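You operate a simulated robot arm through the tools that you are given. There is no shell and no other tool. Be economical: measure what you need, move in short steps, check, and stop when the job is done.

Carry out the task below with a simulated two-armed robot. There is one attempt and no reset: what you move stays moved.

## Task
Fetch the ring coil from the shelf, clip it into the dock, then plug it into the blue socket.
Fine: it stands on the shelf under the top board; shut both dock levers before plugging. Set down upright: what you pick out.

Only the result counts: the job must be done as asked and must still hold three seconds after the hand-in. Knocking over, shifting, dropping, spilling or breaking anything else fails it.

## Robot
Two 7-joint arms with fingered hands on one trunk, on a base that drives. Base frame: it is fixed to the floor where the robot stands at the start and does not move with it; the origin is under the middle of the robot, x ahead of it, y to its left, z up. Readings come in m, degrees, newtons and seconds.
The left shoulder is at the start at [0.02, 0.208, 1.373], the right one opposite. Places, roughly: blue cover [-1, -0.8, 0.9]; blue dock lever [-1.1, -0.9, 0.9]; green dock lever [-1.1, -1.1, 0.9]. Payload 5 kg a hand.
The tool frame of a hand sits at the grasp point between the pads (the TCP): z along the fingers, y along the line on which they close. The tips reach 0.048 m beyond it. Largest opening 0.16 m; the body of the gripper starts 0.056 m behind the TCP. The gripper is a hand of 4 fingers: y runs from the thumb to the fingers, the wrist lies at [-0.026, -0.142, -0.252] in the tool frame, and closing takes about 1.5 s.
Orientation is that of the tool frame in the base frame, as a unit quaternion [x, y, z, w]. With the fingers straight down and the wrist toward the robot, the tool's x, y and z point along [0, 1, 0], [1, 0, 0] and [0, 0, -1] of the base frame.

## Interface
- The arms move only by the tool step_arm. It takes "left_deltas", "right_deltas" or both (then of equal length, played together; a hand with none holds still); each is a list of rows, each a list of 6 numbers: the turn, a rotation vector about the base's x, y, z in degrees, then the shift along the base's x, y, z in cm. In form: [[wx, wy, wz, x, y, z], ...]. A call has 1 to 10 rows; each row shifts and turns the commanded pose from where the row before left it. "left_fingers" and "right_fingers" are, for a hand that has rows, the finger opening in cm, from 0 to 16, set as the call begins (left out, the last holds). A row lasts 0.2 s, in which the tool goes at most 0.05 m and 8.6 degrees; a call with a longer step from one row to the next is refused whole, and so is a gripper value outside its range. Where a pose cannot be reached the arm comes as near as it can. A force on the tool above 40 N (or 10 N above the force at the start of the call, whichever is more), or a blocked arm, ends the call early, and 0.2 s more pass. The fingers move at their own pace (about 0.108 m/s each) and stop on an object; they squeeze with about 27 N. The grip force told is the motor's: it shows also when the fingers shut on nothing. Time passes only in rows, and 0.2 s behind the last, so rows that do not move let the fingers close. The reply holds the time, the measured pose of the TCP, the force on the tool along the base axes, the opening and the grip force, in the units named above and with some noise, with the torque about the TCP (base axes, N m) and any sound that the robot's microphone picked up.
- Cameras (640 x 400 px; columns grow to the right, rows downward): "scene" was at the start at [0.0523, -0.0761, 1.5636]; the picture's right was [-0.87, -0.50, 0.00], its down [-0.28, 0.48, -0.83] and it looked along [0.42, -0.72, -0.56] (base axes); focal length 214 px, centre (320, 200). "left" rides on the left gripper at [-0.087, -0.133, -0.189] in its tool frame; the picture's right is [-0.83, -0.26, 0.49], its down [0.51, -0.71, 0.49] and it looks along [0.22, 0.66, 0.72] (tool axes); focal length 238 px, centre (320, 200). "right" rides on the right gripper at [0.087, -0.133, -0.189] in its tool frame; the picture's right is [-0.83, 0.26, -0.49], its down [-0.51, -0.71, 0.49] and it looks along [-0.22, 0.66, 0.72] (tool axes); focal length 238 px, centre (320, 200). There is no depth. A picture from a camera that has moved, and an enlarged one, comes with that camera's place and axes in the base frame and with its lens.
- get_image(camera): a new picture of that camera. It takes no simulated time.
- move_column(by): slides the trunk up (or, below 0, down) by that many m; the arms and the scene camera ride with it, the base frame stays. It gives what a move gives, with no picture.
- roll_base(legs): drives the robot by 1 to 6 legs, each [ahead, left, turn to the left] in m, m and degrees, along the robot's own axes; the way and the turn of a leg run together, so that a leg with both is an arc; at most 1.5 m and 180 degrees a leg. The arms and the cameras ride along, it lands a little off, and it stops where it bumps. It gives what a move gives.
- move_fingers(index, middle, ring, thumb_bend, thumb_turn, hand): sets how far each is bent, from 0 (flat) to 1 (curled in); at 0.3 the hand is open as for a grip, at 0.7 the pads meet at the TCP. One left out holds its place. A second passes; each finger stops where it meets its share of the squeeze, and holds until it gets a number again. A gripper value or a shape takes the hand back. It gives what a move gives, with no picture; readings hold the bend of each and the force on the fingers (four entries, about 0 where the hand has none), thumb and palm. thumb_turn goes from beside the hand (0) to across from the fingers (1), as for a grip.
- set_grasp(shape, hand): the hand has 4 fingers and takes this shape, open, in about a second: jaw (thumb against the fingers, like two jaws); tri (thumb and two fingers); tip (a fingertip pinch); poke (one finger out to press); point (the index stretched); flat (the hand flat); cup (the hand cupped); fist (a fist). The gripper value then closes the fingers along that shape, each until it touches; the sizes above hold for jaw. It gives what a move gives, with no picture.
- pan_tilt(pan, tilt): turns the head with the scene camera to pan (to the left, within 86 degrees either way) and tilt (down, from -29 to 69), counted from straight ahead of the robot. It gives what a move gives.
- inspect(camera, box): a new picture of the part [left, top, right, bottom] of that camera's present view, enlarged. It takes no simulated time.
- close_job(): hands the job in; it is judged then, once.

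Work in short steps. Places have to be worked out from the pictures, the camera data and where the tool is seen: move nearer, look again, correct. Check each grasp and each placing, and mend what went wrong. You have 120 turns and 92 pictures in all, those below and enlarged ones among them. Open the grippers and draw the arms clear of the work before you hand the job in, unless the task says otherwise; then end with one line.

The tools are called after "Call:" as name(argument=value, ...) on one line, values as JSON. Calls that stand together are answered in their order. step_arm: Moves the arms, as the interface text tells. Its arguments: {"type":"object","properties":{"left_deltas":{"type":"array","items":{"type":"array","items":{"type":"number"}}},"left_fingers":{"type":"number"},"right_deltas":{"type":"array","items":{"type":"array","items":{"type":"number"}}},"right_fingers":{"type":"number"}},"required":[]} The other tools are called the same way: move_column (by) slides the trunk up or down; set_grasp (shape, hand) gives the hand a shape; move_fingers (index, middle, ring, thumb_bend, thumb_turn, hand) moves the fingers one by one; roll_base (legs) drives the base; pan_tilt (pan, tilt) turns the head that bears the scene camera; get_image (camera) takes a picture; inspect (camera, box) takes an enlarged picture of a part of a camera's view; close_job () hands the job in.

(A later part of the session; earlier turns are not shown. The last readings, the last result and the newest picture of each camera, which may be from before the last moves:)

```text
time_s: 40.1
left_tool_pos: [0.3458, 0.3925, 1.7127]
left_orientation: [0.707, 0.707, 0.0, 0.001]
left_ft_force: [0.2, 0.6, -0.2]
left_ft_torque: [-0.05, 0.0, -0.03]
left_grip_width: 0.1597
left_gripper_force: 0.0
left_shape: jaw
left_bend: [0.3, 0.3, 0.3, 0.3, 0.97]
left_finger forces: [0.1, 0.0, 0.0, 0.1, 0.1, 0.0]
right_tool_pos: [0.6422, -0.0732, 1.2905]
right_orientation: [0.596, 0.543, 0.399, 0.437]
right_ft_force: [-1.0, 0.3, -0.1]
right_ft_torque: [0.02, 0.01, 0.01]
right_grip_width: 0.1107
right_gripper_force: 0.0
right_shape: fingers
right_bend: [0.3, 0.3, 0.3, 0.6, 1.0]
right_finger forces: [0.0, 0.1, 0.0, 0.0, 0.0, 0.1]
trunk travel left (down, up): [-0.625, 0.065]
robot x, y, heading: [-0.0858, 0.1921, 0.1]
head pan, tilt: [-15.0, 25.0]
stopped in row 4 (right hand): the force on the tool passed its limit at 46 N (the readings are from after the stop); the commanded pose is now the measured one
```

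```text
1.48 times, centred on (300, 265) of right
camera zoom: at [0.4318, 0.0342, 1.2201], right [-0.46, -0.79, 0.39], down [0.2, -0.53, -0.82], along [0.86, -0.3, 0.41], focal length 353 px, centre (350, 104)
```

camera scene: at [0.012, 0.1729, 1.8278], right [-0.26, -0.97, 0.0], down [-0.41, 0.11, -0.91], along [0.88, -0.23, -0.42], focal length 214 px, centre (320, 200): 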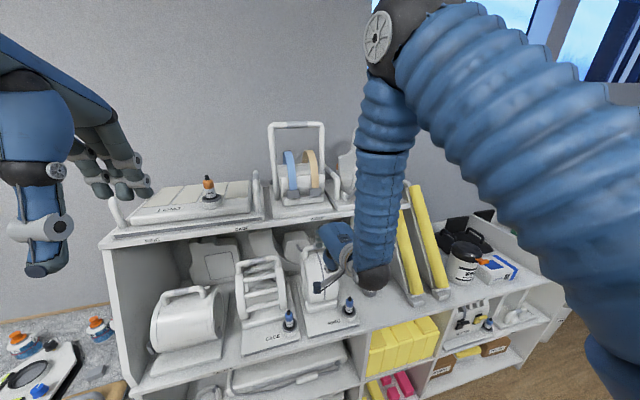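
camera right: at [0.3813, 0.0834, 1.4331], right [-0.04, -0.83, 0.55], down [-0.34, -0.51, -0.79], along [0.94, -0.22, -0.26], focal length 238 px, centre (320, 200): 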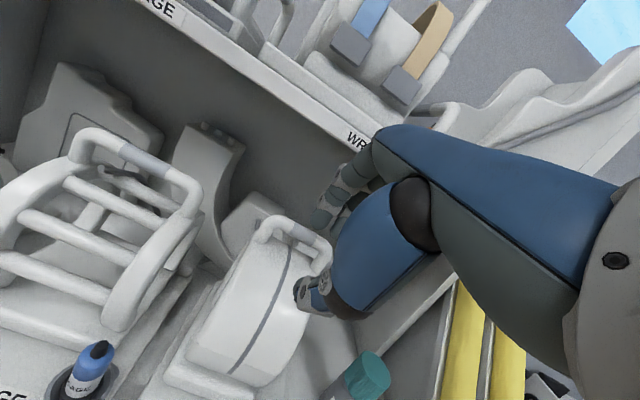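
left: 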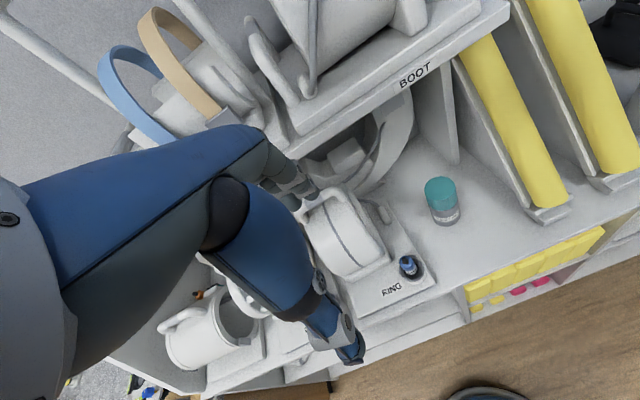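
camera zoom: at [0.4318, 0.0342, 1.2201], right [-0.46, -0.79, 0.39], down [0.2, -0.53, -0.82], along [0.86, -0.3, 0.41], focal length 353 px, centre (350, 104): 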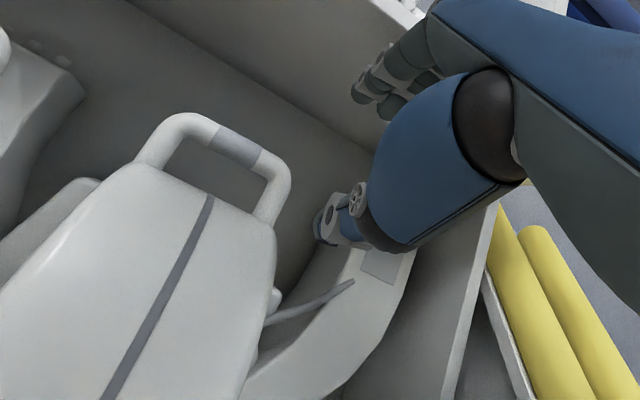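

Unexpected contact and the hand moved sideways; I check the shelf for anything disturbed.

Call:
inspect(camera="scene", box=[220, 180, 480, 342])

```text
2.46 times, centred on (350, 261) of scene
camera zoom: at [0.0149, 0.174, 1.8276], right [-0.26, -0.97, 0.0], down [-0.41, 0.11, -0.91], along [0.88, -0.24, -0.42], focal length 528 px, centre (246, 50)
```

zoom: 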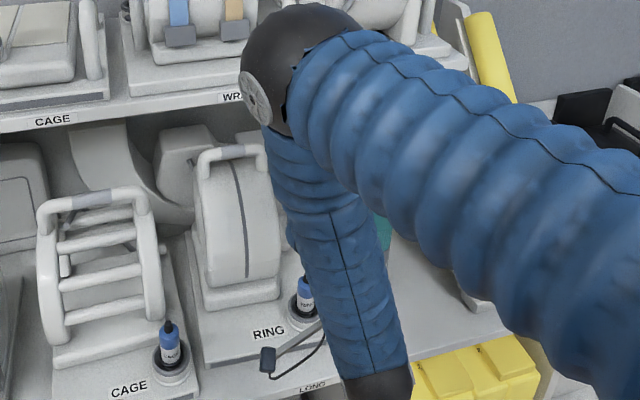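

The arm is folded with elbow near the board; I back the base off to let the arm extend more.

Call:
roll_base(legs=[[-0.2, 0, 0]])

Call:
get_image(camera="scene")

```text
time_s: 41.7
left_tool_pos: [0.1485, 0.3919, 1.7142]
left_orientation: [0.707, 0.707, -0.001, -0.001]
left_ft_force: [0.3, -0.5, 0.0]
left_ft_torque: [0.01, 0.06, -0.03]
left_grip_width: 0.1598
left_gripper_force: 0.1
left_shape: jaw
left_bend: [0.3, 0.3, 0.3, 0.3, 0.97]
left_finger forces: [0.0, 0.0, 0.0, 0.0, 0.0, 0.0]
right_tool_pos: [0.4451, -0.0739, 1.2892]
right_orientation: [0.597, 0.543, 0.398, 0.436]
right_ft_force: [1.1, 0.7, -0.1]
right_ft_torque: [0.0, -0.02, 0.02]
right_grip_width: 0.1103
right_gripper_force: 0.0
right_shape: fingers
right_bend: [0.3, 0.3, 0.3, 0.6, 1.0]
right_finger forces: [0.0, 0.0, 0.0, 0.0, 0.0, 0.0]
trunk travel left (down, up): [-0.625, 0.065]
robot x, y, heading: [-0.2826, 0.1936, 0.2]
head pan, tilt: [-15.0, 25.0]
```

```text
64 pictures are left
camera scene: at [-0.182, 0.173, 1.8273], right [-0.26, -0.97, 0.0], down [-0.41, 0.11, -0.91], along [0.87, -0.24, -0.42], focal length 214 px, centre (320, 200)
```

scene: 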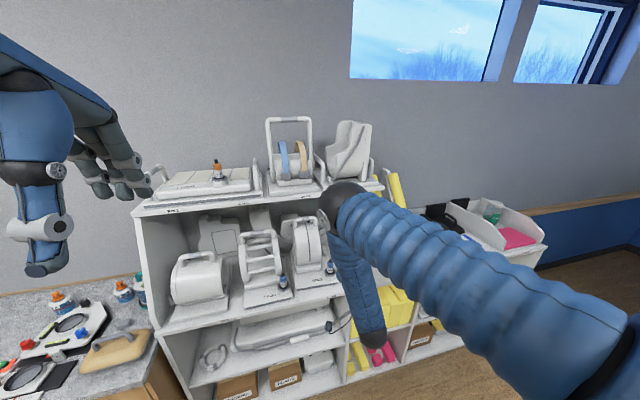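

Clear now, nothing disturbed. Reorient and extend the hand toward the handle in line.

Call:
step_arm(right_deltas=[[0, -3, 3, 1.5, 2, 0.5], [0, -2.7, 2.3, 1.5, 2, 0.5], [0, 0, 0, 1.5, 2, 0], [0, 0, 0, 1.5, 0.6, 0]])

Call:
get_image(camera="scene")

```text
time_s: 42.7
left_tool_pos: [0.1486, 0.3914, 1.7124]
left_orientation: [0.706, 0.708, -0.001, -0.001]
left_ft_force: [0.4, -0.9, -0.4]
left_ft_torque: [0.0, 0.1, -0.01]
left_grip_width: 0.16
left_gripper_force: 0.1
left_shape: jaw
left_bend: [0.3, 0.3, 0.3, 0.3, 0.97]
left_finger forces: [0.0, 0.0, 0.0, 0.0, 0.0, 0.0]
right_tool_pos: [0.5075, -0.0086, 1.2974]
right_orientation: [0.552, 0.547, 0.446, 0.444]
right_ft_force: [0.7, 0.1, -2.2]
right_ft_torque: [0.01, -0.05, 0.04]
right_grip_width: 0.1103
right_gripper_force: 0.2
right_shape: fingers
right_bend: [0.3, 0.3, 0.3, 0.6, 1.0]
right_finger forces: [0.0, 0.0, 0.0, 0.1, 0.1, 0.0]
trunk travel left (down, up): [-0.625, 0.065]
robot x, y, heading: [-0.2805, 0.1957, -0.3]
head pan, tilt: [-15.0, 25.0]
```

```text
63 pictures are left
camera scene: at [-0.1818, 0.1727, 1.8273], right [-0.26, -0.97, 0.0], down [-0.41, 0.11, -0.91], along [0.87, -0.24, -0.42], focal length 214 px, centre (320, 200)
```

scene: 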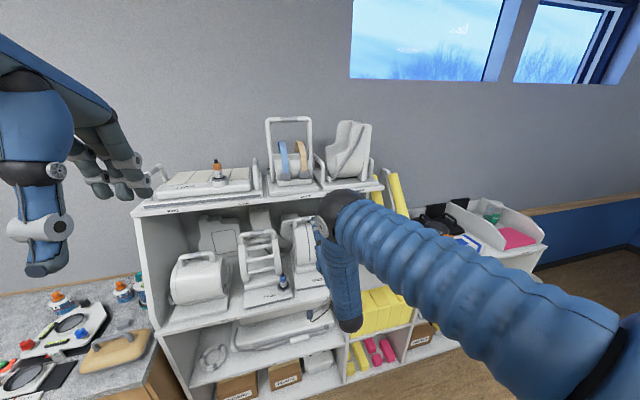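

The arm extends nicely. Continue advancing along x at z≈1.293 and check at the handle.

Call:
step_arm(right_deltas=[[0, 0, 0, 3, 0, 0], [0, 0, 0, 3, 0, 0], [0, 0, 0, 3, 0, -0.3], [0, 0, 0, 2.5, 0, 0], [0, 0, 0, 2, 0, 0]])

Call:
inspect(camera="right", box=[200, 130, 400, 400])

```text
time_s: 43.9
left_tool_pos: [0.1483, 0.3912, 1.7145]
left_orientation: [0.707, 0.707, -0.001, 0.0]
left_ft_force: [0.1, -0.5, -0.2]
left_ft_torque: [0.01, 0.09, 0.01]
left_grip_width: 0.1599
left_gripper_force: 0.0
left_shape: jaw
left_bend: [0.3, 0.3, 0.3, 0.3, 0.97]
left_finger forces: [0.0, 0.0, 0.0, 0.1, 0.0, 0.0]
right_tool_pos: [0.6377, -0.0083, 1.2956]
right_orientation: [0.552, 0.547, 0.447, 0.444]
right_ft_force: [-0.1, -0.6, -0.9]
right_ft_torque: [0.01, -0.02, 0.02]
right_grip_width: 0.1101
right_gripper_force: 0.0
right_shape: fingers
right_bend: [0.3, 0.3, 0.3, 0.6, 1.0]
right_finger forces: [0.0, 0.0, 0.1, 0.0, 0.0, 0.1]
trunk travel left (down, up): [-0.625, 0.065]
robot x, y, heading: [-0.2787, 0.1982, 0.0]
head pan, tilt: [-15.0, 25.0]
```

```text
1.48 times, centred on (300, 265) of right
camera zoom: at [0.4276, 0.0806, 1.2042], right [-0.42, -0.84, 0.35], down [0.33, -0.5, -0.8], along [0.84, -0.22, 0.49], focal length 353 px, centre (350, 104)
```

zoom: 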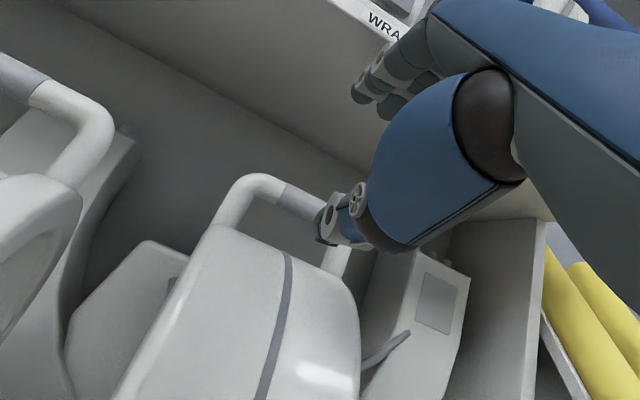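

Geometry matches: bar z≈1.273, ring top ≈1.235, thumb tip ≈1.25. Advance so the thumb slides under the bar.

Call:
step_arm(right_deltas=[[0, 0, 0, 2, 0, -0.1], [0, 0, 0, 2, 0, -0.1], [0, 0, 0, 1.5, 0, 0], [0, 0, 0, 1.5, 0, 0], [0, 0, 0, 1.2, 0, 0]])

Call:
inspect(camera="right", box=[200, 130, 400, 400])

```text
time_s: 45.1
left_tool_pos: [0.1469, 0.392, 1.7135]
left_orientation: [0.707, 0.707, 0.0, 0.0]
left_ft_force: [0.0, -0.1, 0.0]
left_ft_torque: [-0.01, 0.03, 0.0]
left_grip_width: 0.1597
left_gripper_force: 0.0
left_shape: jaw
left_bend: [0.3, 0.3, 0.3, 0.3, 0.97]
left_finger forces: [0.1, 0.0, 0.0, 0.1, 0.1, 0.0]
right_tool_pos: [0.7209, -0.0074, 1.2935]
right_orientation: [0.55, 0.548, 0.448, 0.444]
right_ft_force: [0.8, -0.1, -1.3]
right_ft_torque: [0.03, -0.01, 0.01]
right_grip_width: 0.1109
right_gripper_force: 0.7
right_shape: fingers
right_bend: [0.3, 0.3, 0.3, 0.6, 1.0]
right_finger forces: [0.0, 0.0, 0.0, 0.0, 0.5, 0.1]
trunk travel left (down, up): [-0.625, 0.065]
robot x, y, heading: [-0.2793, 0.1939, -0.1]
head pan, tilt: [-15.0, 25.0]
```

```text
1.48 times, centred on (300, 265) of right
camera zoom: at [0.5087, 0.0808, 1.2027], right [-0.42, -0.84, 0.35], down [0.33, -0.5, -0.8], along [0.84, -0.22, 0.49], focal length 353 px, centre (350, 104)
```

zoom: 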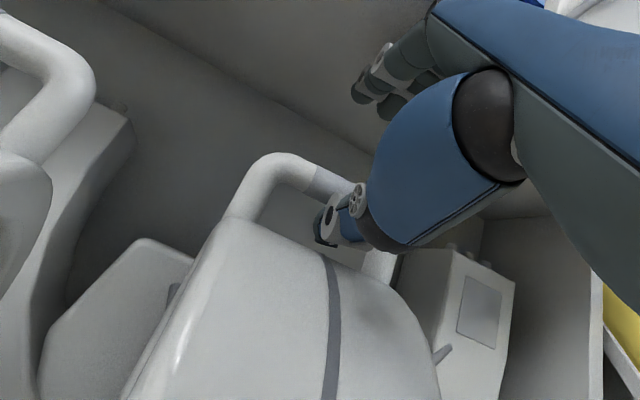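

The thumb is under the bar. Closing the fingers over it.

Call:
move_fingers(hand="right", index=0.9, middle=0.9, ring=0.9, thumb_bend=0.8)

Call:
inspect(camera="right", box=[200, 130, 400, 400])

```text
time_s: 46.1
left_tool_pos: [0.1478, 0.391, 1.7138]
left_orientation: [0.707, 0.708, -0.001, 0.0]
left_ft_force: [1.2, 0.2, -1.0]
left_ft_torque: [0.0, 0.02, 0.01]
left_grip_width: 0.1596
left_gripper_force: 0.0
left_shape: jaw
left_bend: [0.3, 0.3, 0.3, 0.3, 0.97]
left_finger forces: [0.1, 0.1, 0.1, 0.0, 0.1, 0.1]
right_tool_pos: [0.7202, -0.0111, 1.2929]
right_orientation: [0.552, 0.547, 0.446, 0.444]
right_ft_force: [0.5, -3.5, -0.6]
right_ft_torque: [-0.66, 0.03, 0.55]
right_grip_width: 0.0054
right_gripper_force: 24.1
right_shape: fingers
right_bend: [0.73, 0.76, 0.77, 0.73, 1.0]
right_finger forces: [0.0, 10.0, 11.7, 0.0, 26.5, 0.0]
trunk travel left (down, up): [-0.625, 0.065]
robot x, y, heading: [-0.2822, 0.1941, 0.2]
head pan, tilt: [-15.0, 25.0]
```

```text
1.48 times, centred on (300, 265) of right
camera zoom: at [0.5091, 0.0791, 1.2018], right [-0.42, -0.84, 0.35], down [0.33, -0.5, -0.8], along [0.84, -0.22, 0.49], focal length 353 px, centre (350, 104)
```

zoom: 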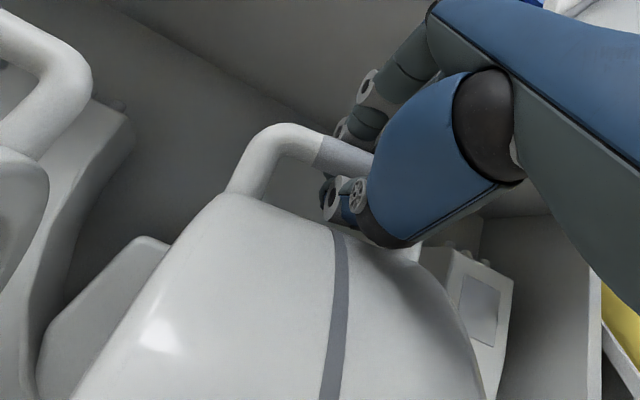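

Firm grip: thumb 26 N below, fingers 22 N above. Lift gently 2–3 cm and check.

Call:
step_arm(right_deltas=[[0, 0, 0, 0, 0, 0.5], [0, 0, 0, 0, 0, 0.5], [0, 0, 0, 0, 0, 0.5], [0, 0, 0, 0, 0, 0.5], [0, 0, 0, 0, 0, 0.5], [0, 0, 0, 0, 0, 0.5]])

Call:
inspect(camera="scene", box=[220, 180, 400, 342])

```text
time_s: 47.5
left_tool_pos: [0.1474, 0.392, 1.714]
left_orientation: [0.707, 0.707, -0.001, -0.001]
left_ft_force: [0.1, 0.1, -0.7]
left_ft_torque: [0.0, -0.02, 0.03]
left_grip_width: 0.1597
left_gripper_force: 0.1
left_shape: jaw
left_bend: [0.3, 0.3, 0.3, 0.3, 0.97]
left_finger forces: [0.1, 0.0, 0.0, 0.0, 0.1, 0.1]
right_tool_pos: [0.7219, -0.0067, 1.3219]
right_orientation: [0.551, 0.548, 0.447, 0.443]
right_ft_force: [0.0, -2.5, -12.8]
right_ft_torque: [-0.42, 0.03, 0.26]
right_grip_width: 0.0052
right_gripper_force: 17.1
right_shape: fingers
right_bend: [0.73, 0.76, 0.78, 0.73, 1.0]
right_finger forces: [0.0, 6.0, 7.2, 0.0, 21.0, 0.0]
trunk travel left (down, up): [-0.625, 0.065]
robot x, y, heading: [-0.2817, 0.1937, 0.3]
head pan, tilt: [-15.0, 25.0]
```

```text
2.47 times, centred on (310, 261) of scene
camera zoom: at [-0.1823, 0.1727, 1.8274], right [-0.26, -0.97, 0.0], down [-0.41, 0.11, -0.91], along [0.87, -0.23, -0.42], focal length 530 px, centre (345, 49)
```

zoom: 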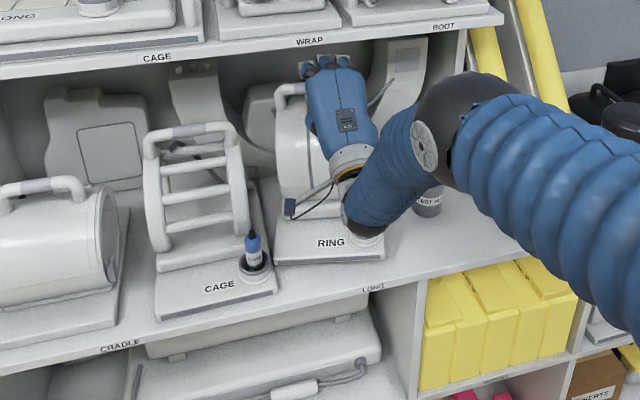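

Lifted (≈1.3 kg). Raise slightly more and back the robot straight out.

Call:
step_arm(right_deltas=[[0, 0, 0, 0, 0, 0.5], [0, 0, 0, 0, 0, 0.5]])

Call:
roll_base(legs=[[-0.4, 0, 0]])

Call:
get_image(camera="scene")

```text
time_s: 48.1
left_tool_pos: [0.148, 0.3923, 1.7133]
left_orientation: [0.707, 0.707, -0.001, 0.0]
left_ft_force: [-1.0, 0.2, 0.2]
left_ft_torque: [0.01, 0.0, -0.01]
left_grip_width: 0.1599
left_gripper_force: 0.0
left_shape: jaw
left_bend: [0.3, 0.3, 0.3, 0.3, 0.97]
left_finger forces: [0.0, 0.0, 0.0, 0.0, 0.0, 0.1]
right_tool_pos: [0.7217, -0.0071, 1.3335]
right_orientation: [0.551, 0.548, 0.447, 0.442]
right_ft_force: [0.2, -0.7, -13.6]
right_ft_torque: [-0.04, -0.04, 0.03]
right_grip_width: 0.005
right_gripper_force: 7.6
right_shape: fingers
right_bend: [0.73, 0.77, 0.78, 0.73, 1.0]
right_finger forces: [0.0, 0.0, 1.4, 0.0, 13.9, 0.0]
trunk travel left (down, up): [-0.625, 0.065]
robot x, y, heading: [-0.282, 0.2007, -0.0]
head pan, tilt: [-15.0, 25.0]
```

```text
time_s: 50.4
left_tool_pos: [-0.2182, 0.3928, 1.717]
left_orientation: [0.706, 0.708, 0.002, 0.001]
left_ft_force: [-2.6, -1.7, 1.5]
left_ft_torque: [0.12, -0.36, 0.05]
left_grip_width: 0.1596
left_gripper_force: 0.1
left_shape: jaw
left_bend: [0.3, 0.3, 0.3, 0.3, 0.97]
left_finger forces: [0.1, 0.0, 0.0, 0.0, 0.0, 0.1]
right_tool_pos: [0.3559, -0.0062, 1.3283]
right_orientation: [0.554, 0.55, 0.443, 0.44]
right_ft_force: [-0.7, -2.4, -11.5]
right_ft_torque: [-0.08, 0.02, 0.03]
right_grip_width: 0.0048
right_gripper_force: 7.6
right_shape: fingers
right_bend: [0.77, 0.77, 0.78, 0.74, 1.0]
right_finger forces: [0.1, 0.0, 0.0, 0.0, 15.0, 0.0]
trunk travel left (down, up): [-0.625, 0.065]
robot x, y, heading: [-0.6392, 0.2002, 0.2]
head pan, tilt: [-15.0, 25.0]
stopped in leg 1: the robot was blocked; the commanded pose is now the measured one
```

```text
58 pictures are left
camera scene: at [-0.5482, 0.1737, 1.8278], right [-0.26, -0.97, 0.0], down [-0.41, 0.11, -0.91], along [0.88, -0.23, -0.42], focal length 214 px, centre (320, 200)
```

scene: 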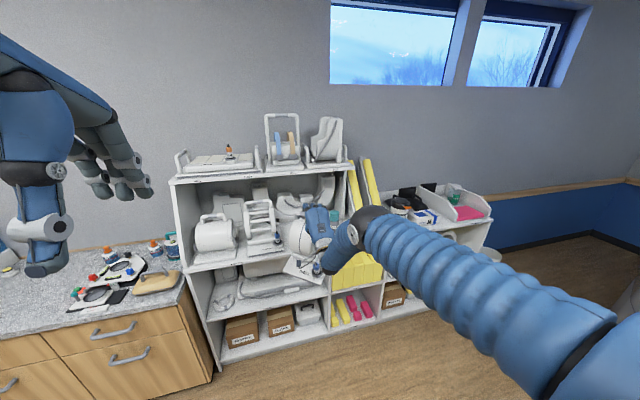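

Backed into the table edge lightly; the coil is held. I look at the coil's attitude and grip.

Call:
inspect(camera="scene", box=[260, 180, 370, 290])

Call:
get_image(camera="right")

```text
3.64 times, centred on (315, 235) of scene
camera zoom: at [-0.5482, 0.1737, 1.8278], right [-0.26, -0.97, 0.0], down [-0.41, 0.11, -0.91], along [0.88, -0.23, -0.42], focal length 780 px, centre (338, 73)
```

zoom: 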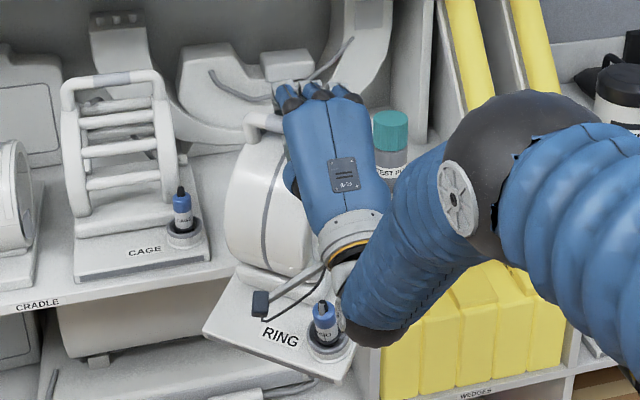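

```text
56 pictures are left
camera right: at [0.1433, 0.0821, 1.2394], right [-0.42, -0.84, 0.35], down [0.32, -0.5, -0.8], along [0.85, -0.22, 0.48], focal length 238 px, centre (320, 200)
```

right: 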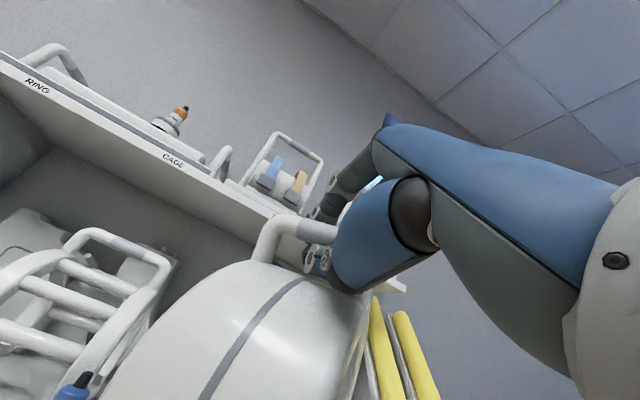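

The coil hangs tilted, resting mainly on the thumb. I squeeze the fingers tighter.

Call:
move_fingers(hand="right", index=1.0, middle=1.0, ring=1.0)

Call:
inspect(camera="scene", box=[260, 180, 370, 290])

```text
time_s: 51.4
left_tool_pos: [-0.2097, 0.3961, 1.7122]
left_orientation: [0.705, 0.709, -0.001, -0.002]
left_ft_force: [0.5, 0.7, -0.6]
left_ft_torque: [0.05, 0.02, -0.01]
left_grip_width: 0.1599
left_gripper_force: 0.1
left_shape: jaw
left_bend: [0.3, 0.3, 0.3, 0.3, 0.97]
left_finger forces: [0.1, 0.0, 0.0, 0.0, 0.0, 0.0]
right_tool_pos: [0.3635, -0.0034, 1.3263]
right_orientation: [0.553, 0.55, 0.444, 0.441]
right_ft_force: [-0.6, -1.3, -13.1]
right_ft_torque: [-0.09, -0.14, 0.04]
right_grip_width: 0.0056
right_gripper_force: 12.3
right_shape: fingers
right_bend: [0.78, 0.79, 1.0, 0.74, 1.0]
right_finger forces: [0.0, 0.0, 0.0, 0.0, 23.7, 0.0]
trunk travel left (down, up): [-0.625, 0.065]
robot x, y, heading: [-0.6354, 0.1987, 0.4]
head pan, tilt: [-15.0, 25.0]
```

```text
3.64 times, centred on (315, 235) of scene
camera zoom: at [-0.5391, 0.1764, 1.8272], right [-0.26, -0.97, 0.0], down [-0.41, 0.11, -0.91], along [0.88, -0.23, -0.42], focal length 780 px, centre (338, 73)
```

zoom: 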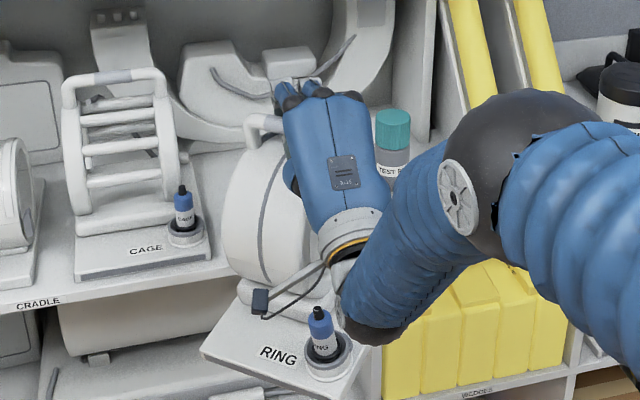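

The bar is now enclosed by thumb and fingers. Raise the trunk a bit for clearance and swing the robot clockwise away from the table in small legs.

Call:
move_column(by=0.06)

Call:
roll_base(legs=[[0.1, 0, -50], [0, 0, -50]])

Call:
get_image(camera="scene")

```text
time_s: 52.4
left_tool_pos: [-0.2091, 0.3981, 1.7725]
left_orientation: [0.706, 0.709, -0.002, -0.002]
left_ft_force: [0.3, -0.5, -0.8]
left_ft_torque: [-0.03, 0.02, -0.03]
left_grip_width: 0.16
left_gripper_force: 0.0
left_shape: jaw
left_bend: [0.3, 0.3, 0.3, 0.3, 0.97]
left_finger forces: [0.1, 0.0, 0.0, 0.1, 0.1, 0.0]
right_tool_pos: [0.3626, -0.0036, 1.385]
right_orientation: [0.552, 0.551, 0.445, 0.44]
right_ft_force: [0.5, -1.2, -14.4]
right_ft_torque: [-0.12, -0.22, 0.01]
right_grip_width: 0.0055
right_gripper_force: 11.4
right_shape: fingers
right_bend: [0.78, 0.79, 1.0, 0.74, 1.0]
right_finger forces: [0.0, 0.0, 0.0, 0.0, 23.9, 0.0]
trunk travel left (down, up): [-0.685, 0.005]
robot x, y, heading: [-0.6344, 0.2, 0.2]
head pan, tilt: [-15.0, 25.0]
```

```text
time_s: 57.4
left_tool_pos: [-0.4366, -0.2988, 1.7737]
left_orientation: [0.996, -0.091, 0.0, -0.002]
left_ft_force: [0.2, 0.7, -0.2]
left_ft_torque: [-0.01, 0.06, -0.01]
left_grip_width: 0.1599
left_gripper_force: 0.2
left_shape: jaw
left_bend: [0.3, 0.3, 0.3, 0.3, 0.97]
left_finger forces: [0.0, 0.1, 0.1, 0.0, 0.0, 0.1]
right_tool_pos: [-0.9364, -0.7879, 1.3886]
right_orientation: [0.775, -0.074, -0.056, 0.625]
right_ft_force: [1.0, -1.7, -13.0]
right_ft_torque: [-0.12, 0.12, -0.02]
right_grip_width: 0.0054
right_gripper_force: 12.7
right_shape: fingers
right_bend: [0.78, 0.79, 1.0, 0.74, 1.0]
right_finger forces: [0.1, 0.1, 0.0, 0.1, 24.0, 0.0]
trunk travel left (down, up): [-0.685, 0.005]
robot x, y, heading: [-0.5527, 0.1613, -100.6]
head pan, tilt: [-15.0, 25.0]
```

```text
54 pictures are left
camera scene: at [-0.5961, 0.0651, 1.8874], right [-0.9, 0.43, 0.0], down [0.18, 0.38, -0.91], along [-0.39, -0.82, -0.42], focal length 214 px, centre (320, 200)
```

scene: 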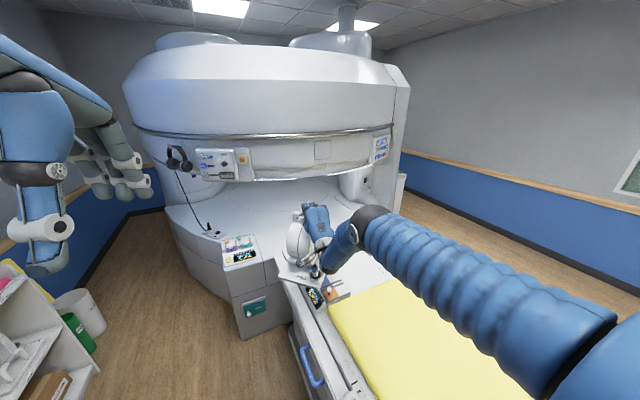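

Swing on to heading -150 over the mattress, then slide down toward the dock.

Call:
roll_base(legs=[[0, 0, -49.5], [0.22, 0.6, 0]])

Call:
get_image(camera="scene")

```text
time_s: 60.5
left_tool_pos: [-0.8176, -0.2374, 1.7724]
left_orientation: [0.869, -0.495, 0.0, 0.0]
left_ft_force: [0.0, -1.1, 0.4]
left_ft_torque: [0.06, 0.01, -0.02]
left_grip_width: 0.1599
left_gripper_force: 0.1
left_shape: jaw
left_bend: [0.3, 0.3, 0.3, 0.3, 0.97]
left_finger forces: [0.1, 0.1, 0.0, 0.0, 0.0, 0.1]
right_tool_pos: [-1.5138, -0.1832, 1.3815]
right_orientation: [0.679, -0.39, -0.308, 0.541]
right_ft_force: [-0.4, 2.0, -14.4]
right_ft_torque: [-0.03, 0.21, 0.0]
right_grip_width: 0.0055
right_gripper_force: 11.8
right_shape: fingers
right_bend: [0.78, 0.8, 1.0, 0.74, 1.0]
right_finger forces: [0.0, 0.0, 0.0, 0.1, 24.6, 0.0]
trunk travel left (down, up): [-0.685, 0.005]
robot x, y, heading: [-0.5476, 0.1503, -149.6]
head pan, tilt: [-15.0, 25.0]
stopped in leg 2: the robot was blocked; the commanded pose is now the measured one
```

```text
53 pictures are left
camera scene: at [-0.6503, 0.1187, 1.8872], right [-0.27, 0.96, 0.0], down [0.41, 0.11, -0.91], along [-0.87, -0.24, -0.42], focal length 214 px, centre (320, 200)
```

scene: 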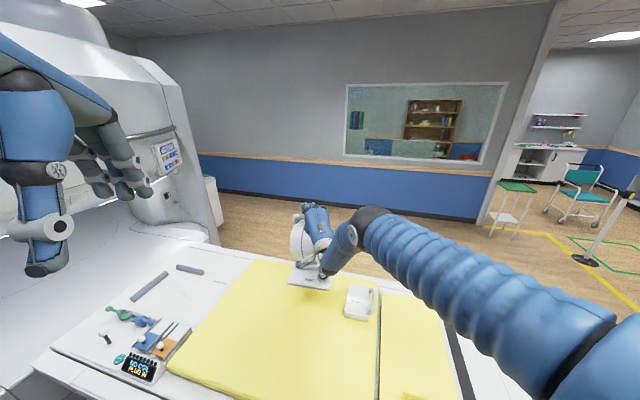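

Base touched the table side; slide left first (away from the table), then forward.

Call:
roll_base(legs=[[0, 0.85, 0], [0.15, 0, 0]])

Call:
get_image(camera="scene")

Call:
get_image(camera="right")

```text
time_s: 61.3
left_tool_pos: [-0.8187, -0.2379, 1.7734]
left_orientation: [0.867, -0.498, 0.0, -0.001]
left_ft_force: [0.4, 0.4, -1.0]
left_ft_torque: [0.05, -0.02, 0.01]
left_grip_width: 0.1601
left_gripper_force: 0.0
left_shape: jaw
left_bend: [0.3, 0.3, 0.3, 0.3, 0.97]
left_finger forces: [0.1, 0.0, 0.0, 0.0, 0.0, 0.0]
right_tool_pos: [-1.5119, -0.1814, 1.3784]
right_orientation: [0.68, -0.392, -0.308, 0.538]
right_ft_force: [0.5, 0.4, -14.8]
right_ft_torque: [-0.04, 0.25, -0.01]
right_grip_width: 0.0054
right_gripper_force: 11.8
right_shape: fingers
right_bend: [0.78, 0.8, 1.0, 0.74, 1.0]
right_finger forces: [0.1, 0.0, 0.0, 0.1, 24.7, 0.0]
trunk travel left (down, up): [-0.685, 0.005]
robot x, y, heading: [-0.5444, 0.1489, -149.7]
head pan, tilt: [-15.0, 25.0]
stopped in leg 1: the robot was blocked; the commanded pose is now the measured one
```

```text
52 pictures are left
camera scene: at [-0.649, 0.1178, 1.8872], right [-0.26, 0.96, 0.0], down [0.41, 0.11, -0.91], along [-0.87, -0.24, -0.42], focal length 214 px, centre (320, 200)
```

scene: 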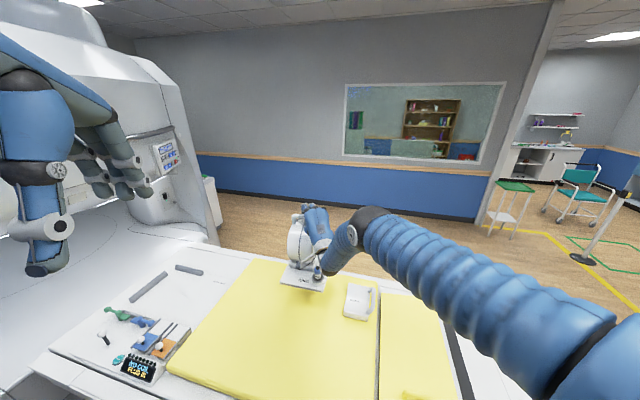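

```text
51 pictures are left
camera right: at [-1.2821, -0.1465, 1.292], right [-0.07, 0.93, 0.36], down [-0.52, 0.28, -0.81], along [-0.85, -0.24, 0.47], focal length 238 px, centre (320, 200)
```

right: 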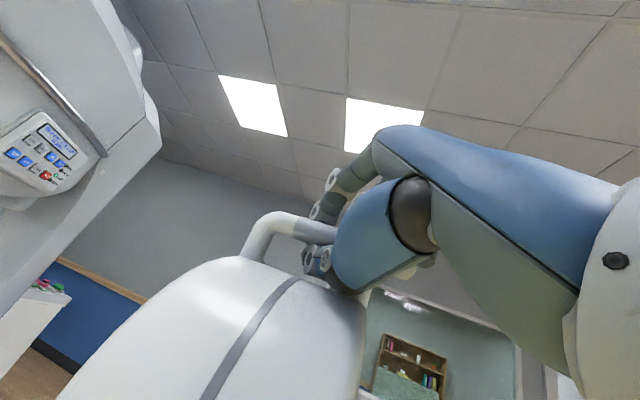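

Still wedged. Back off first, then slide left.

Call:
roll_base(legs=[[-0.12, 0, 0], [0, 0.8, 0], [0.2, 0, 0]])

Call:
get_image(camera="scene")

```text
time_s: 67.6
left_tool_pos: [-0.4734, -0.9634, 1.7753]
left_orientation: [0.87, -0.493, -0.001, 0.002]
left_ft_force: [1.4, 0.8, 0.9]
left_ft_torque: [-0.11, 0.1, 0.01]
left_grip_width: 0.1603
left_gripper_force: 0.0
left_shape: jaw
left_bend: [0.3, 0.3, 0.3, 0.3, 0.97]
left_finger forces: [0.0, 0.0, 0.0, 0.0, 0.1, 0.1]
right_tool_pos: [-1.1699, -0.9131, 1.386]
right_orientation: [0.679, -0.387, -0.306, 0.543]
right_ft_force: [2.0, 1.0, -13.0]
right_ft_torque: [0.09, -0.01, -0.05]
right_grip_width: 0.0058
right_gripper_force: 14.2
right_shape: fingers
right_bend: [0.79, 0.8, 1.0, 0.74, 1.0]
right_finger forces: [0.0, 0.0, 0.0, 0.1, 27.1, 0.0]
trunk travel left (down, up): [-0.685, 0.005]
robot x, y, heading: [-0.2109, -0.5802, -149.4]
head pan, tilt: [-15.0, 25.0]
```

```text
50 pictures are left
camera scene: at [-0.3067, -0.6061, 1.8877], right [-0.27, 0.96, 0.0], down [0.41, 0.11, -0.91], along [-0.87, -0.25, -0.42], focal length 214 px, centre (320, 200)
```

scene: 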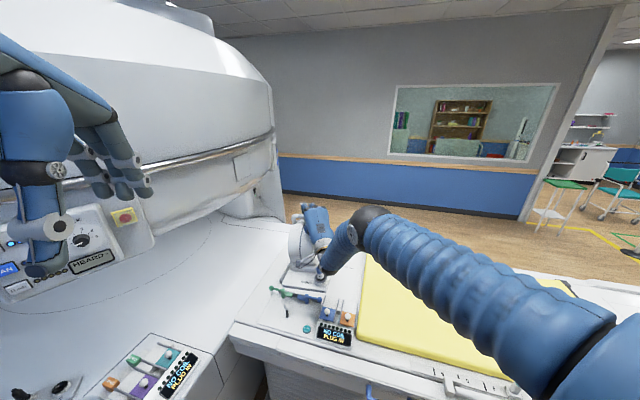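

Good. Zoom in on the coil to judge its attitude and on the dock area beneath.

Call:
inspect(camera="scene", box=[225, 185, 385, 355])

Call:
get_image(camera="left")

```text
2.35 times, centred on (305, 270) of scene
camera zoom: at [-0.3067, -0.6061, 1.8877], right [-0.27, 0.96, 0.0], down [0.41, 0.11, -0.91], along [-0.87, -0.25, -0.42], focal length 505 px, centre (355, 35)
```

zoom: 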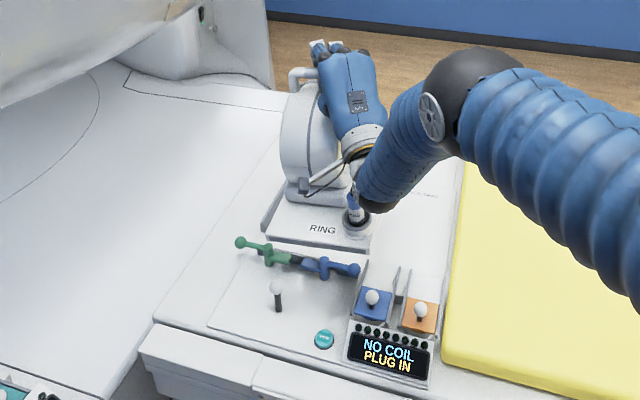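

```text
48 pictures are left
camera left: at [-0.4029, -0.8199, 1.9629], right [-0.21, 0.85, -0.49], down [0.87, -0.07, -0.49], along [-0.45, -0.52, -0.72], focal length 238 px, centre (320, 200)
```

left: 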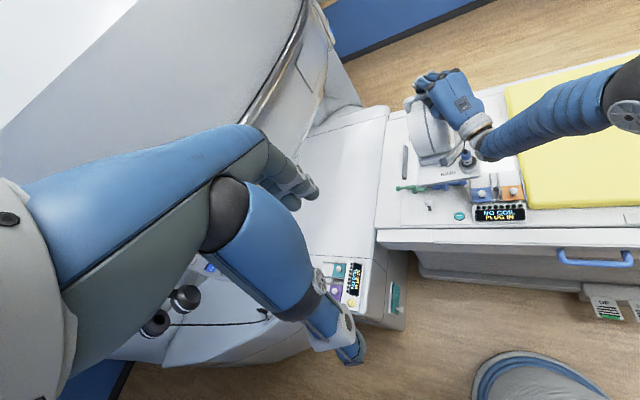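

The coil hangs fairly level. I yaw the hand 30° clockwise so the plate lines up with the dock, and pull the left hand away from the scanner.

Call:
step_arm(left_deltas=[[0, 0, 0, 0, 2.5, 0], [0, 0, 0, 0, 2.5, 0], [0, 0, 0, 0, 2.5, 0], [0, 0, 0, 0, 2.5, 0], [0, 0, 0, 0, 2, 0], [0, 0, 0, 0, 2, 0]], right_deltas=[[0, 0, -5.1, 0, 0, 0], [0, 0, -5.1, 0, 0, 0], [0, 0, -5.1, 0, 0, 0], [0, 0, -5.1, 0, 0, 0], [0, 0, -5.1, 0, 0, 0], [0, 0, -5.1, 0, 0, 0]])

Call:
roll_base(legs=[[0.1, 0, 0]])

Call:
inspect(camera="scene", box=[200, 180, 400, 380])

```text
time_s: 69.0
left_tool_pos: [-0.4775, -0.8266, 1.7737]
left_orientation: [0.869, -0.495, 0.0, -0.001]
left_ft_force: [0.4, -0.4, -1.5]
left_ft_torque: [0.03, -0.07, 0.02]
left_grip_width: 0.1601
left_gripper_force: 0.1
left_shape: jaw
left_bend: [0.3, 0.3, 0.3, 0.3, 0.97]
left_finger forces: [0.0, 0.1, 0.0, 0.1, 0.0, 0.0]
right_tool_pos: [-1.1739, -0.9153, 1.3811]
right_orientation: [-0.553, 0.553, 0.439, -0.442]
right_ft_force: [-2.1, -0.8, -12.6]
right_ft_torque: [0.07, 0.18, 0.03]
right_grip_width: 0.0059
right_gripper_force: 11.8
right_shape: fingers
right_bend: [0.79, 0.8, 1.0, 0.74, 1.0]
right_finger forces: [0.0, 0.0, 0.1, 0.0, 23.9, 0.1]
trunk travel left (down, up): [-0.685, 0.005]
robot x, y, heading: [-0.2074, -0.5811, -149.0]
head pan, tilt: [-15.0, 25.0]
```

```text
time_s: 70.1
left_tool_pos: [-0.5556, -0.8734, 1.7759]
left_orientation: [0.869, -0.496, -0.001, 0.001]
left_ft_force: [1.1, -0.2, 0.4]
left_ft_torque: [-0.04, 0.14, 0.03]
left_grip_width: 0.1599
left_gripper_force: 0.0
left_shape: jaw
left_bend: [0.3, 0.3, 0.3, 0.3, 0.97]
left_finger forces: [0.1, 0.0, 0.1, 0.0, 0.1, 0.0]
right_tool_pos: [-1.2516, -0.9629, 1.3849]
right_orientation: [-0.553, 0.554, 0.439, -0.442]
right_ft_force: [9.4, 2.5, -10.9]
right_ft_torque: [0.41, -1.75, -0.08]
right_grip_width: 0.0068
right_gripper_force: 38.3
right_shape: fingers
right_bend: [0.8, 0.8, 1.0, 0.73, 1.0]
right_finger forces: [0.0, 0.0, 0.0, 0.1, 77.6, 0.0]
trunk travel left (down, up): [-0.685, 0.005]
robot x, y, heading: [-0.2895, -0.6279, -149.4]
head pan, tilt: [-15.0, 25.0]
```

```text
2.00 times, centred on (300, 280) of scene
camera zoom: at [-0.3885, -0.6573, 1.8877], right [-0.27, 0.96, 0.0], down [0.41, 0.11, -0.91], along [-0.87, -0.24, -0.42], focal length 429 px, centre (360, 40)
```

zoom: 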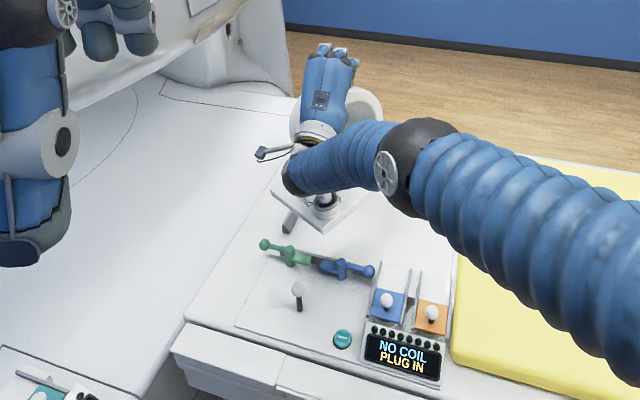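

Forces rose after that move; I look closer before going on.

Call:
inspect(camera="scene", box=[250, 190, 350, 290])

Call:
inspect(camera="left", box=[320, 0, 640, 240])

```text
4.00 times, centred on (300, 240) of scene
camera zoom: at [-0.3885, -0.6573, 1.8877], right [-0.27, 0.96, 0.0], down [0.41, 0.11, -0.91], along [-0.87, -0.24, -0.42], focal length 858 px, centre (400, 40)
```

zoom: 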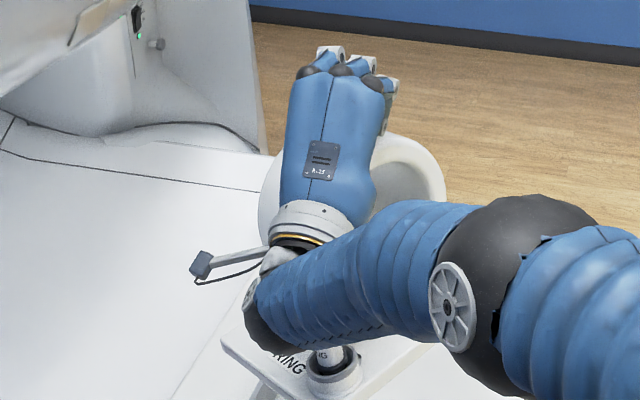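

```text
1.67 times, centred on (480, 120) of left
camera zoom: at [-0.4842, -0.7304, 1.9632], right [-0.2, 0.85, -0.49], down [0.87, -0.07, -0.49], along [-0.46, -0.52, -0.72], focal length 397 px, centre (53, 333)
```

zoom: 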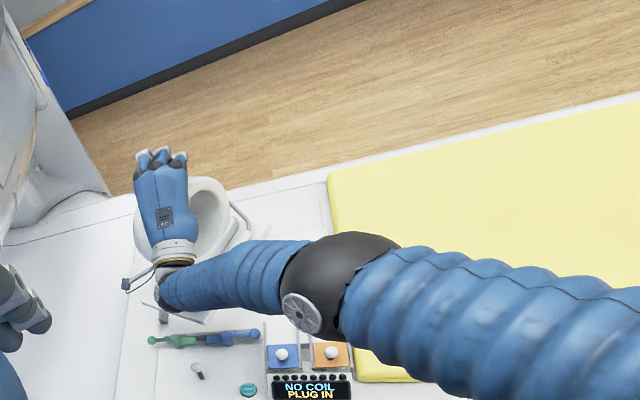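

The forearm is leaning on the plug/coil front, twisting it. I pitch the fingers down 24° to lift the wrist and forearm off the coil, and raise slightly.

Call:
step_arm(right_deltas=[[0, -4, 0, 0, 0, 0.3], [0, -4, 0, 0, 0, 0.3], [0, -4, 0, 0, 0, 0], [0, -4, 0, 0, 0, 0], [0, -4, 0, 0, 0, 0], [0, -4, 0, 0, 0, 0]])

Call:
inspect(camera="scene", box=[230, 190, 350, 310])

```text
time_s: 71.5
left_tool_pos: [-0.5618, -0.8763, 1.7728]
left_orientation: [0.869, -0.495, 0.0, 0.0]
left_ft_force: [0.1, -0.5, -0.7]
left_ft_torque: [0.05, -0.04, -0.03]
left_grip_width: 0.1599
left_gripper_force: 0.0
left_shape: jaw
left_bend: [0.3, 0.3, 0.3, 0.3, 0.97]
left_finger forces: [0.0, 0.0, 0.0, 0.1, 0.0, 0.1]
right_tool_pos: [-1.257, -0.9656, 1.3857]
right_orientation: [-0.633, 0.634, 0.313, -0.315]
right_ft_force: [-4.1, -0.3, -14.5]
right_ft_torque: [-0.04, 0.91, -0.13]
right_grip_width: 0.0061
right_gripper_force: 13.9
right_shape: fingers
right_bend: [0.8, 0.8, 1.0, 0.74, 1.0]
right_finger forces: [0.1, 0.0, 0.0, 0.0, 27.9, 0.0]
trunk travel left (down, up): [-0.685, 0.005]
robot x, y, heading: [-0.2947, -0.6299, -149.5]
head pan, tilt: [-15.0, 25.0]
```

```text
3.33 times, centred on (290, 250) of scene
camera zoom: at [-0.3953, -0.6599, 1.8872], right [-0.27, 0.96, 0.0], down [0.41, 0.12, -0.91], along [-0.87, -0.24, -0.42], focal length 715 px, centre (420, 33)
```

zoom: 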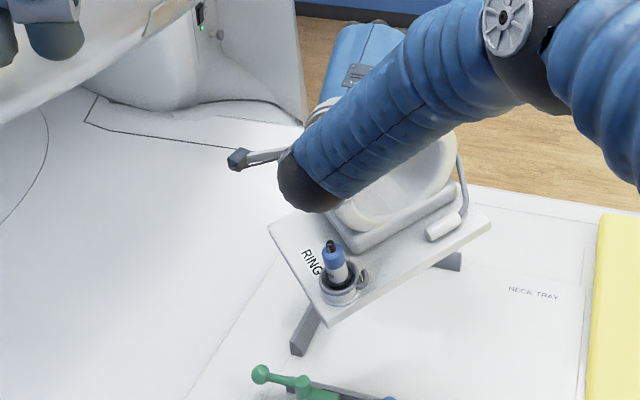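

Now the view is clear: the coil had slipped in yaw, so it's ~36° clockwise from dock alignment. I yaw the hand back +36°.

Call:
step_arm(right_deltas=[[0, 0, 4.5, 0, 0, 0], [0, 0, 4.5, 0, 0, 0], [0, 0, 4.5, 0, 0, 0], [0, 0, 4.5, 0, 0, 0], [0, 0, 4.5, 0, 0, 0], [0, 0, 4.5, 0, 0, 0], [0, 0, 4.5, 0, 0, 0], [0, 0, 4.5, 0, 0, 0], [0, 0, 0, 0, 0, 0]])

Call:
inspect(camera="scene", box=[210, 190, 370, 350])

```text
time_s: 73.5
left_tool_pos: [-0.5599, -0.8757, 1.7758]
left_orientation: [0.869, -0.495, 0.0, 0.0]
left_ft_force: [-0.3, 0.0, -0.7]
left_ft_torque: [0.01, 0.0, -0.02]
left_grip_width: 0.1598
left_gripper_force: 0.0
left_shape: jaw
left_bend: [0.3, 0.3, 0.3, 0.3, 0.97]
left_finger forces: [0.1, 0.0, 0.0, 0.0, 0.0, 0.1]
right_tool_pos: [-1.2558, -0.9639, 1.3874]
right_orientation: [0.798, -0.407, -0.2, 0.398]
right_ft_force: [-1.7, -0.9, -13.9]
right_ft_torque: [-0.18, 0.31, -0.05]
right_grip_width: 0.0068
right_gripper_force: 12.0
right_shape: fingers
right_bend: [0.8, 0.81, 1.0, 0.74, 1.0]
right_finger forces: [0.0, 0.0, 0.0, 0.0, 23.3, 0.0]
trunk travel left (down, up): [-0.685, 0.005]
robot x, y, heading: [-0.2897, -0.628, -149.4]
head pan, tilt: [-15.0, 25.0]
```

```text
2.50 times, centred on (290, 270) of scene
camera zoom: at [-0.3939, -0.6595, 1.8873], right [-0.27, 0.96, 0.0], down [0.41, 0.11, -0.91], along [-0.87, -0.24, -0.42], focal length 536 px, centre (395, 25)
```

zoom: 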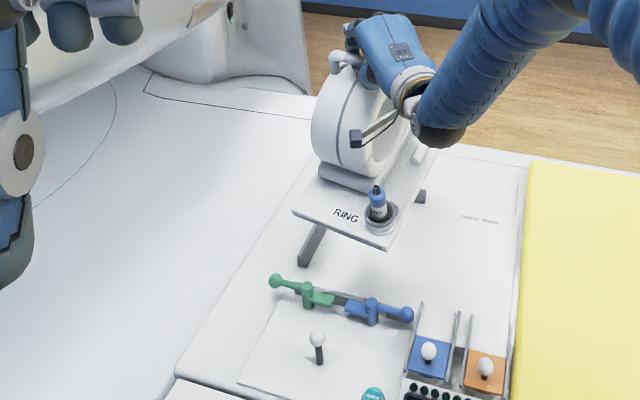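

Clear view now: 10° more yaw needed and a small shift (+1.2 cm x, −1.5 cm y), then lower partway.

Call:
step_arm(right_deltas=[[0, 0, 4, 0.4, -0.5, 0], [0, 0, 4, 0.4, -0.5, 0], [0, 0, 3, 0.4, -0.5, -1], [0, 0, 0, 0, 0, -2], [0, 0, 0, 0, 0, -2], [0, 0, 0, 0, 0, -2], [0, 0, 0, 0, 0, -2], [0, 0, 0, 0, 0, 0]])

Call:
inspect(camera="scene", box=[210, 190, 370, 350])

```text
time_s: 75.3
left_tool_pos: [-0.5592, -0.8752, 1.7749]
left_orientation: [0.868, -0.496, -0.001, 0.001]
left_ft_force: [-0.1, 0.2, 1.0]
left_ft_torque: [-0.01, 0.02, 0.05]
left_grip_width: 0.16
left_gripper_force: 0.1
left_shape: jaw
left_bend: [0.3, 0.3, 0.3, 0.3, 0.97]
left_finger forces: [0.0, 0.0, 0.0, 0.0, 0.1, 0.0]
right_tool_pos: [-1.2431, -0.9779, 1.2984]
right_orientation: [0.832, -0.329, -0.162, 0.416]
right_ft_force: [-1.1, -0.4, -13.9]
right_ft_torque: [-0.18, 0.34, -0.02]
right_grip_width: 0.0067
right_gripper_force: 12.4
right_shape: fingers
right_bend: [0.8, 0.81, 1.0, 0.74, 1.0]
right_finger forces: [0.1, 0.1, 0.0, 0.1, 24.9, 0.1]
trunk travel left (down, up): [-0.685, 0.005]
robot x, y, heading: [-0.2879, -0.6289, -149.4]
head pan, tilt: [-15.0, 25.0]
```

```text
2.50 times, centred on (290, 270) of scene
camera zoom: at [-0.3933, -0.6588, 1.8874], right [-0.27, 0.96, 0.0], down [0.41, 0.11, -0.91], along [-0.87, -0.24, -0.42], focal length 536 px, centre (395, 25)
```

zoom: 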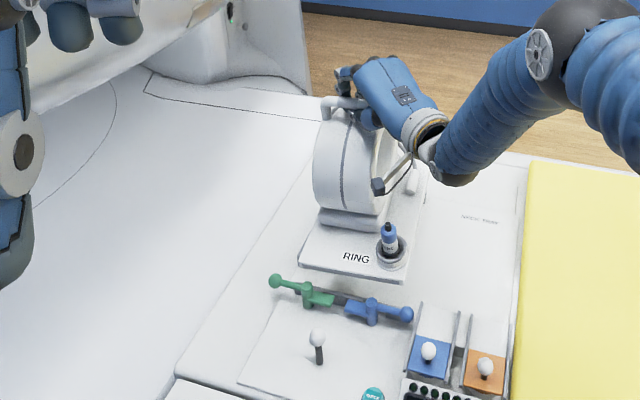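

Well aligned. Shift slightly (−0.6 cm x, −0.8 cm y) and lower slowly until contact.

Call:
step_arm(right_deltas=[[0, 0, 0, -0.6, -0.8, 0], [0, 0, 0, 0, 0, -1], [0, 0, 0, 0, 0, -1], [0, 0, 0, 0, 0, -1], [0, 0, 0, 0, 0, 0]])

Call:
inspect(camera="scene", box=[240, 230, 360, 350])

```text
time_s: 76.5
left_tool_pos: [-0.5605, -0.8751, 1.7748]
left_orientation: [0.869, -0.495, 0.0, 0.0]
left_ft_force: [-0.3, -0.3, 1.0]
left_ft_torque: [0.0, 0.02, 0.0]
left_grip_width: 0.1597
left_gripper_force: 0.1
left_shape: jaw
left_bend: [0.3, 0.3, 0.3, 0.3, 0.97]
left_finger forces: [0.0, 0.0, 0.1, 0.0, 0.0, 0.0]
right_tool_pos: [-1.2481, -0.9853, 1.2664]
right_orientation: [0.833, -0.329, -0.161, 0.416]
right_ft_force: [0.9, -0.7, -13.7]
right_ft_torque: [-0.24, 0.22, -0.03]
right_grip_width: 0.0069
right_gripper_force: 11.0
right_shape: fingers
right_bend: [0.8, 0.81, 1.0, 0.74, 1.0]
right_finger forces: [0.0, 0.0, 0.0, 0.0, 22.2, 0.0]
trunk travel left (down, up): [-0.685, 0.005]
robot x, y, heading: [-0.2911, -0.6309, -149.6]
head pan, tilt: [-15.0, 25.0]
```

```text
3.33 times, centred on (300, 290) of scene
camera zoom: at [-0.3932, -0.6588, 1.8874], right [-0.27, 0.96, 0.0], down [0.41, 0.11, -0.91], along [-0.87, -0.24, -0.42], focal length 715 px, centre (387, -100)
```

zoom: 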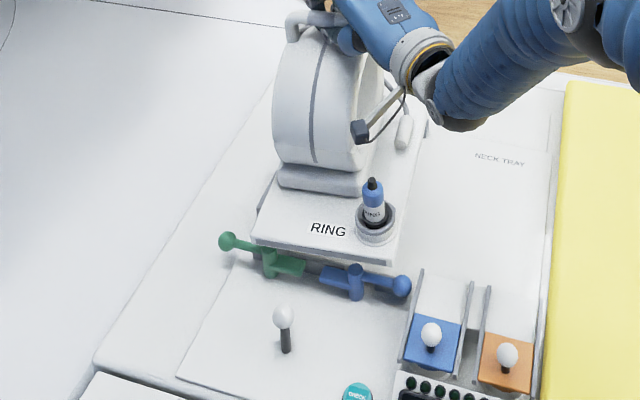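

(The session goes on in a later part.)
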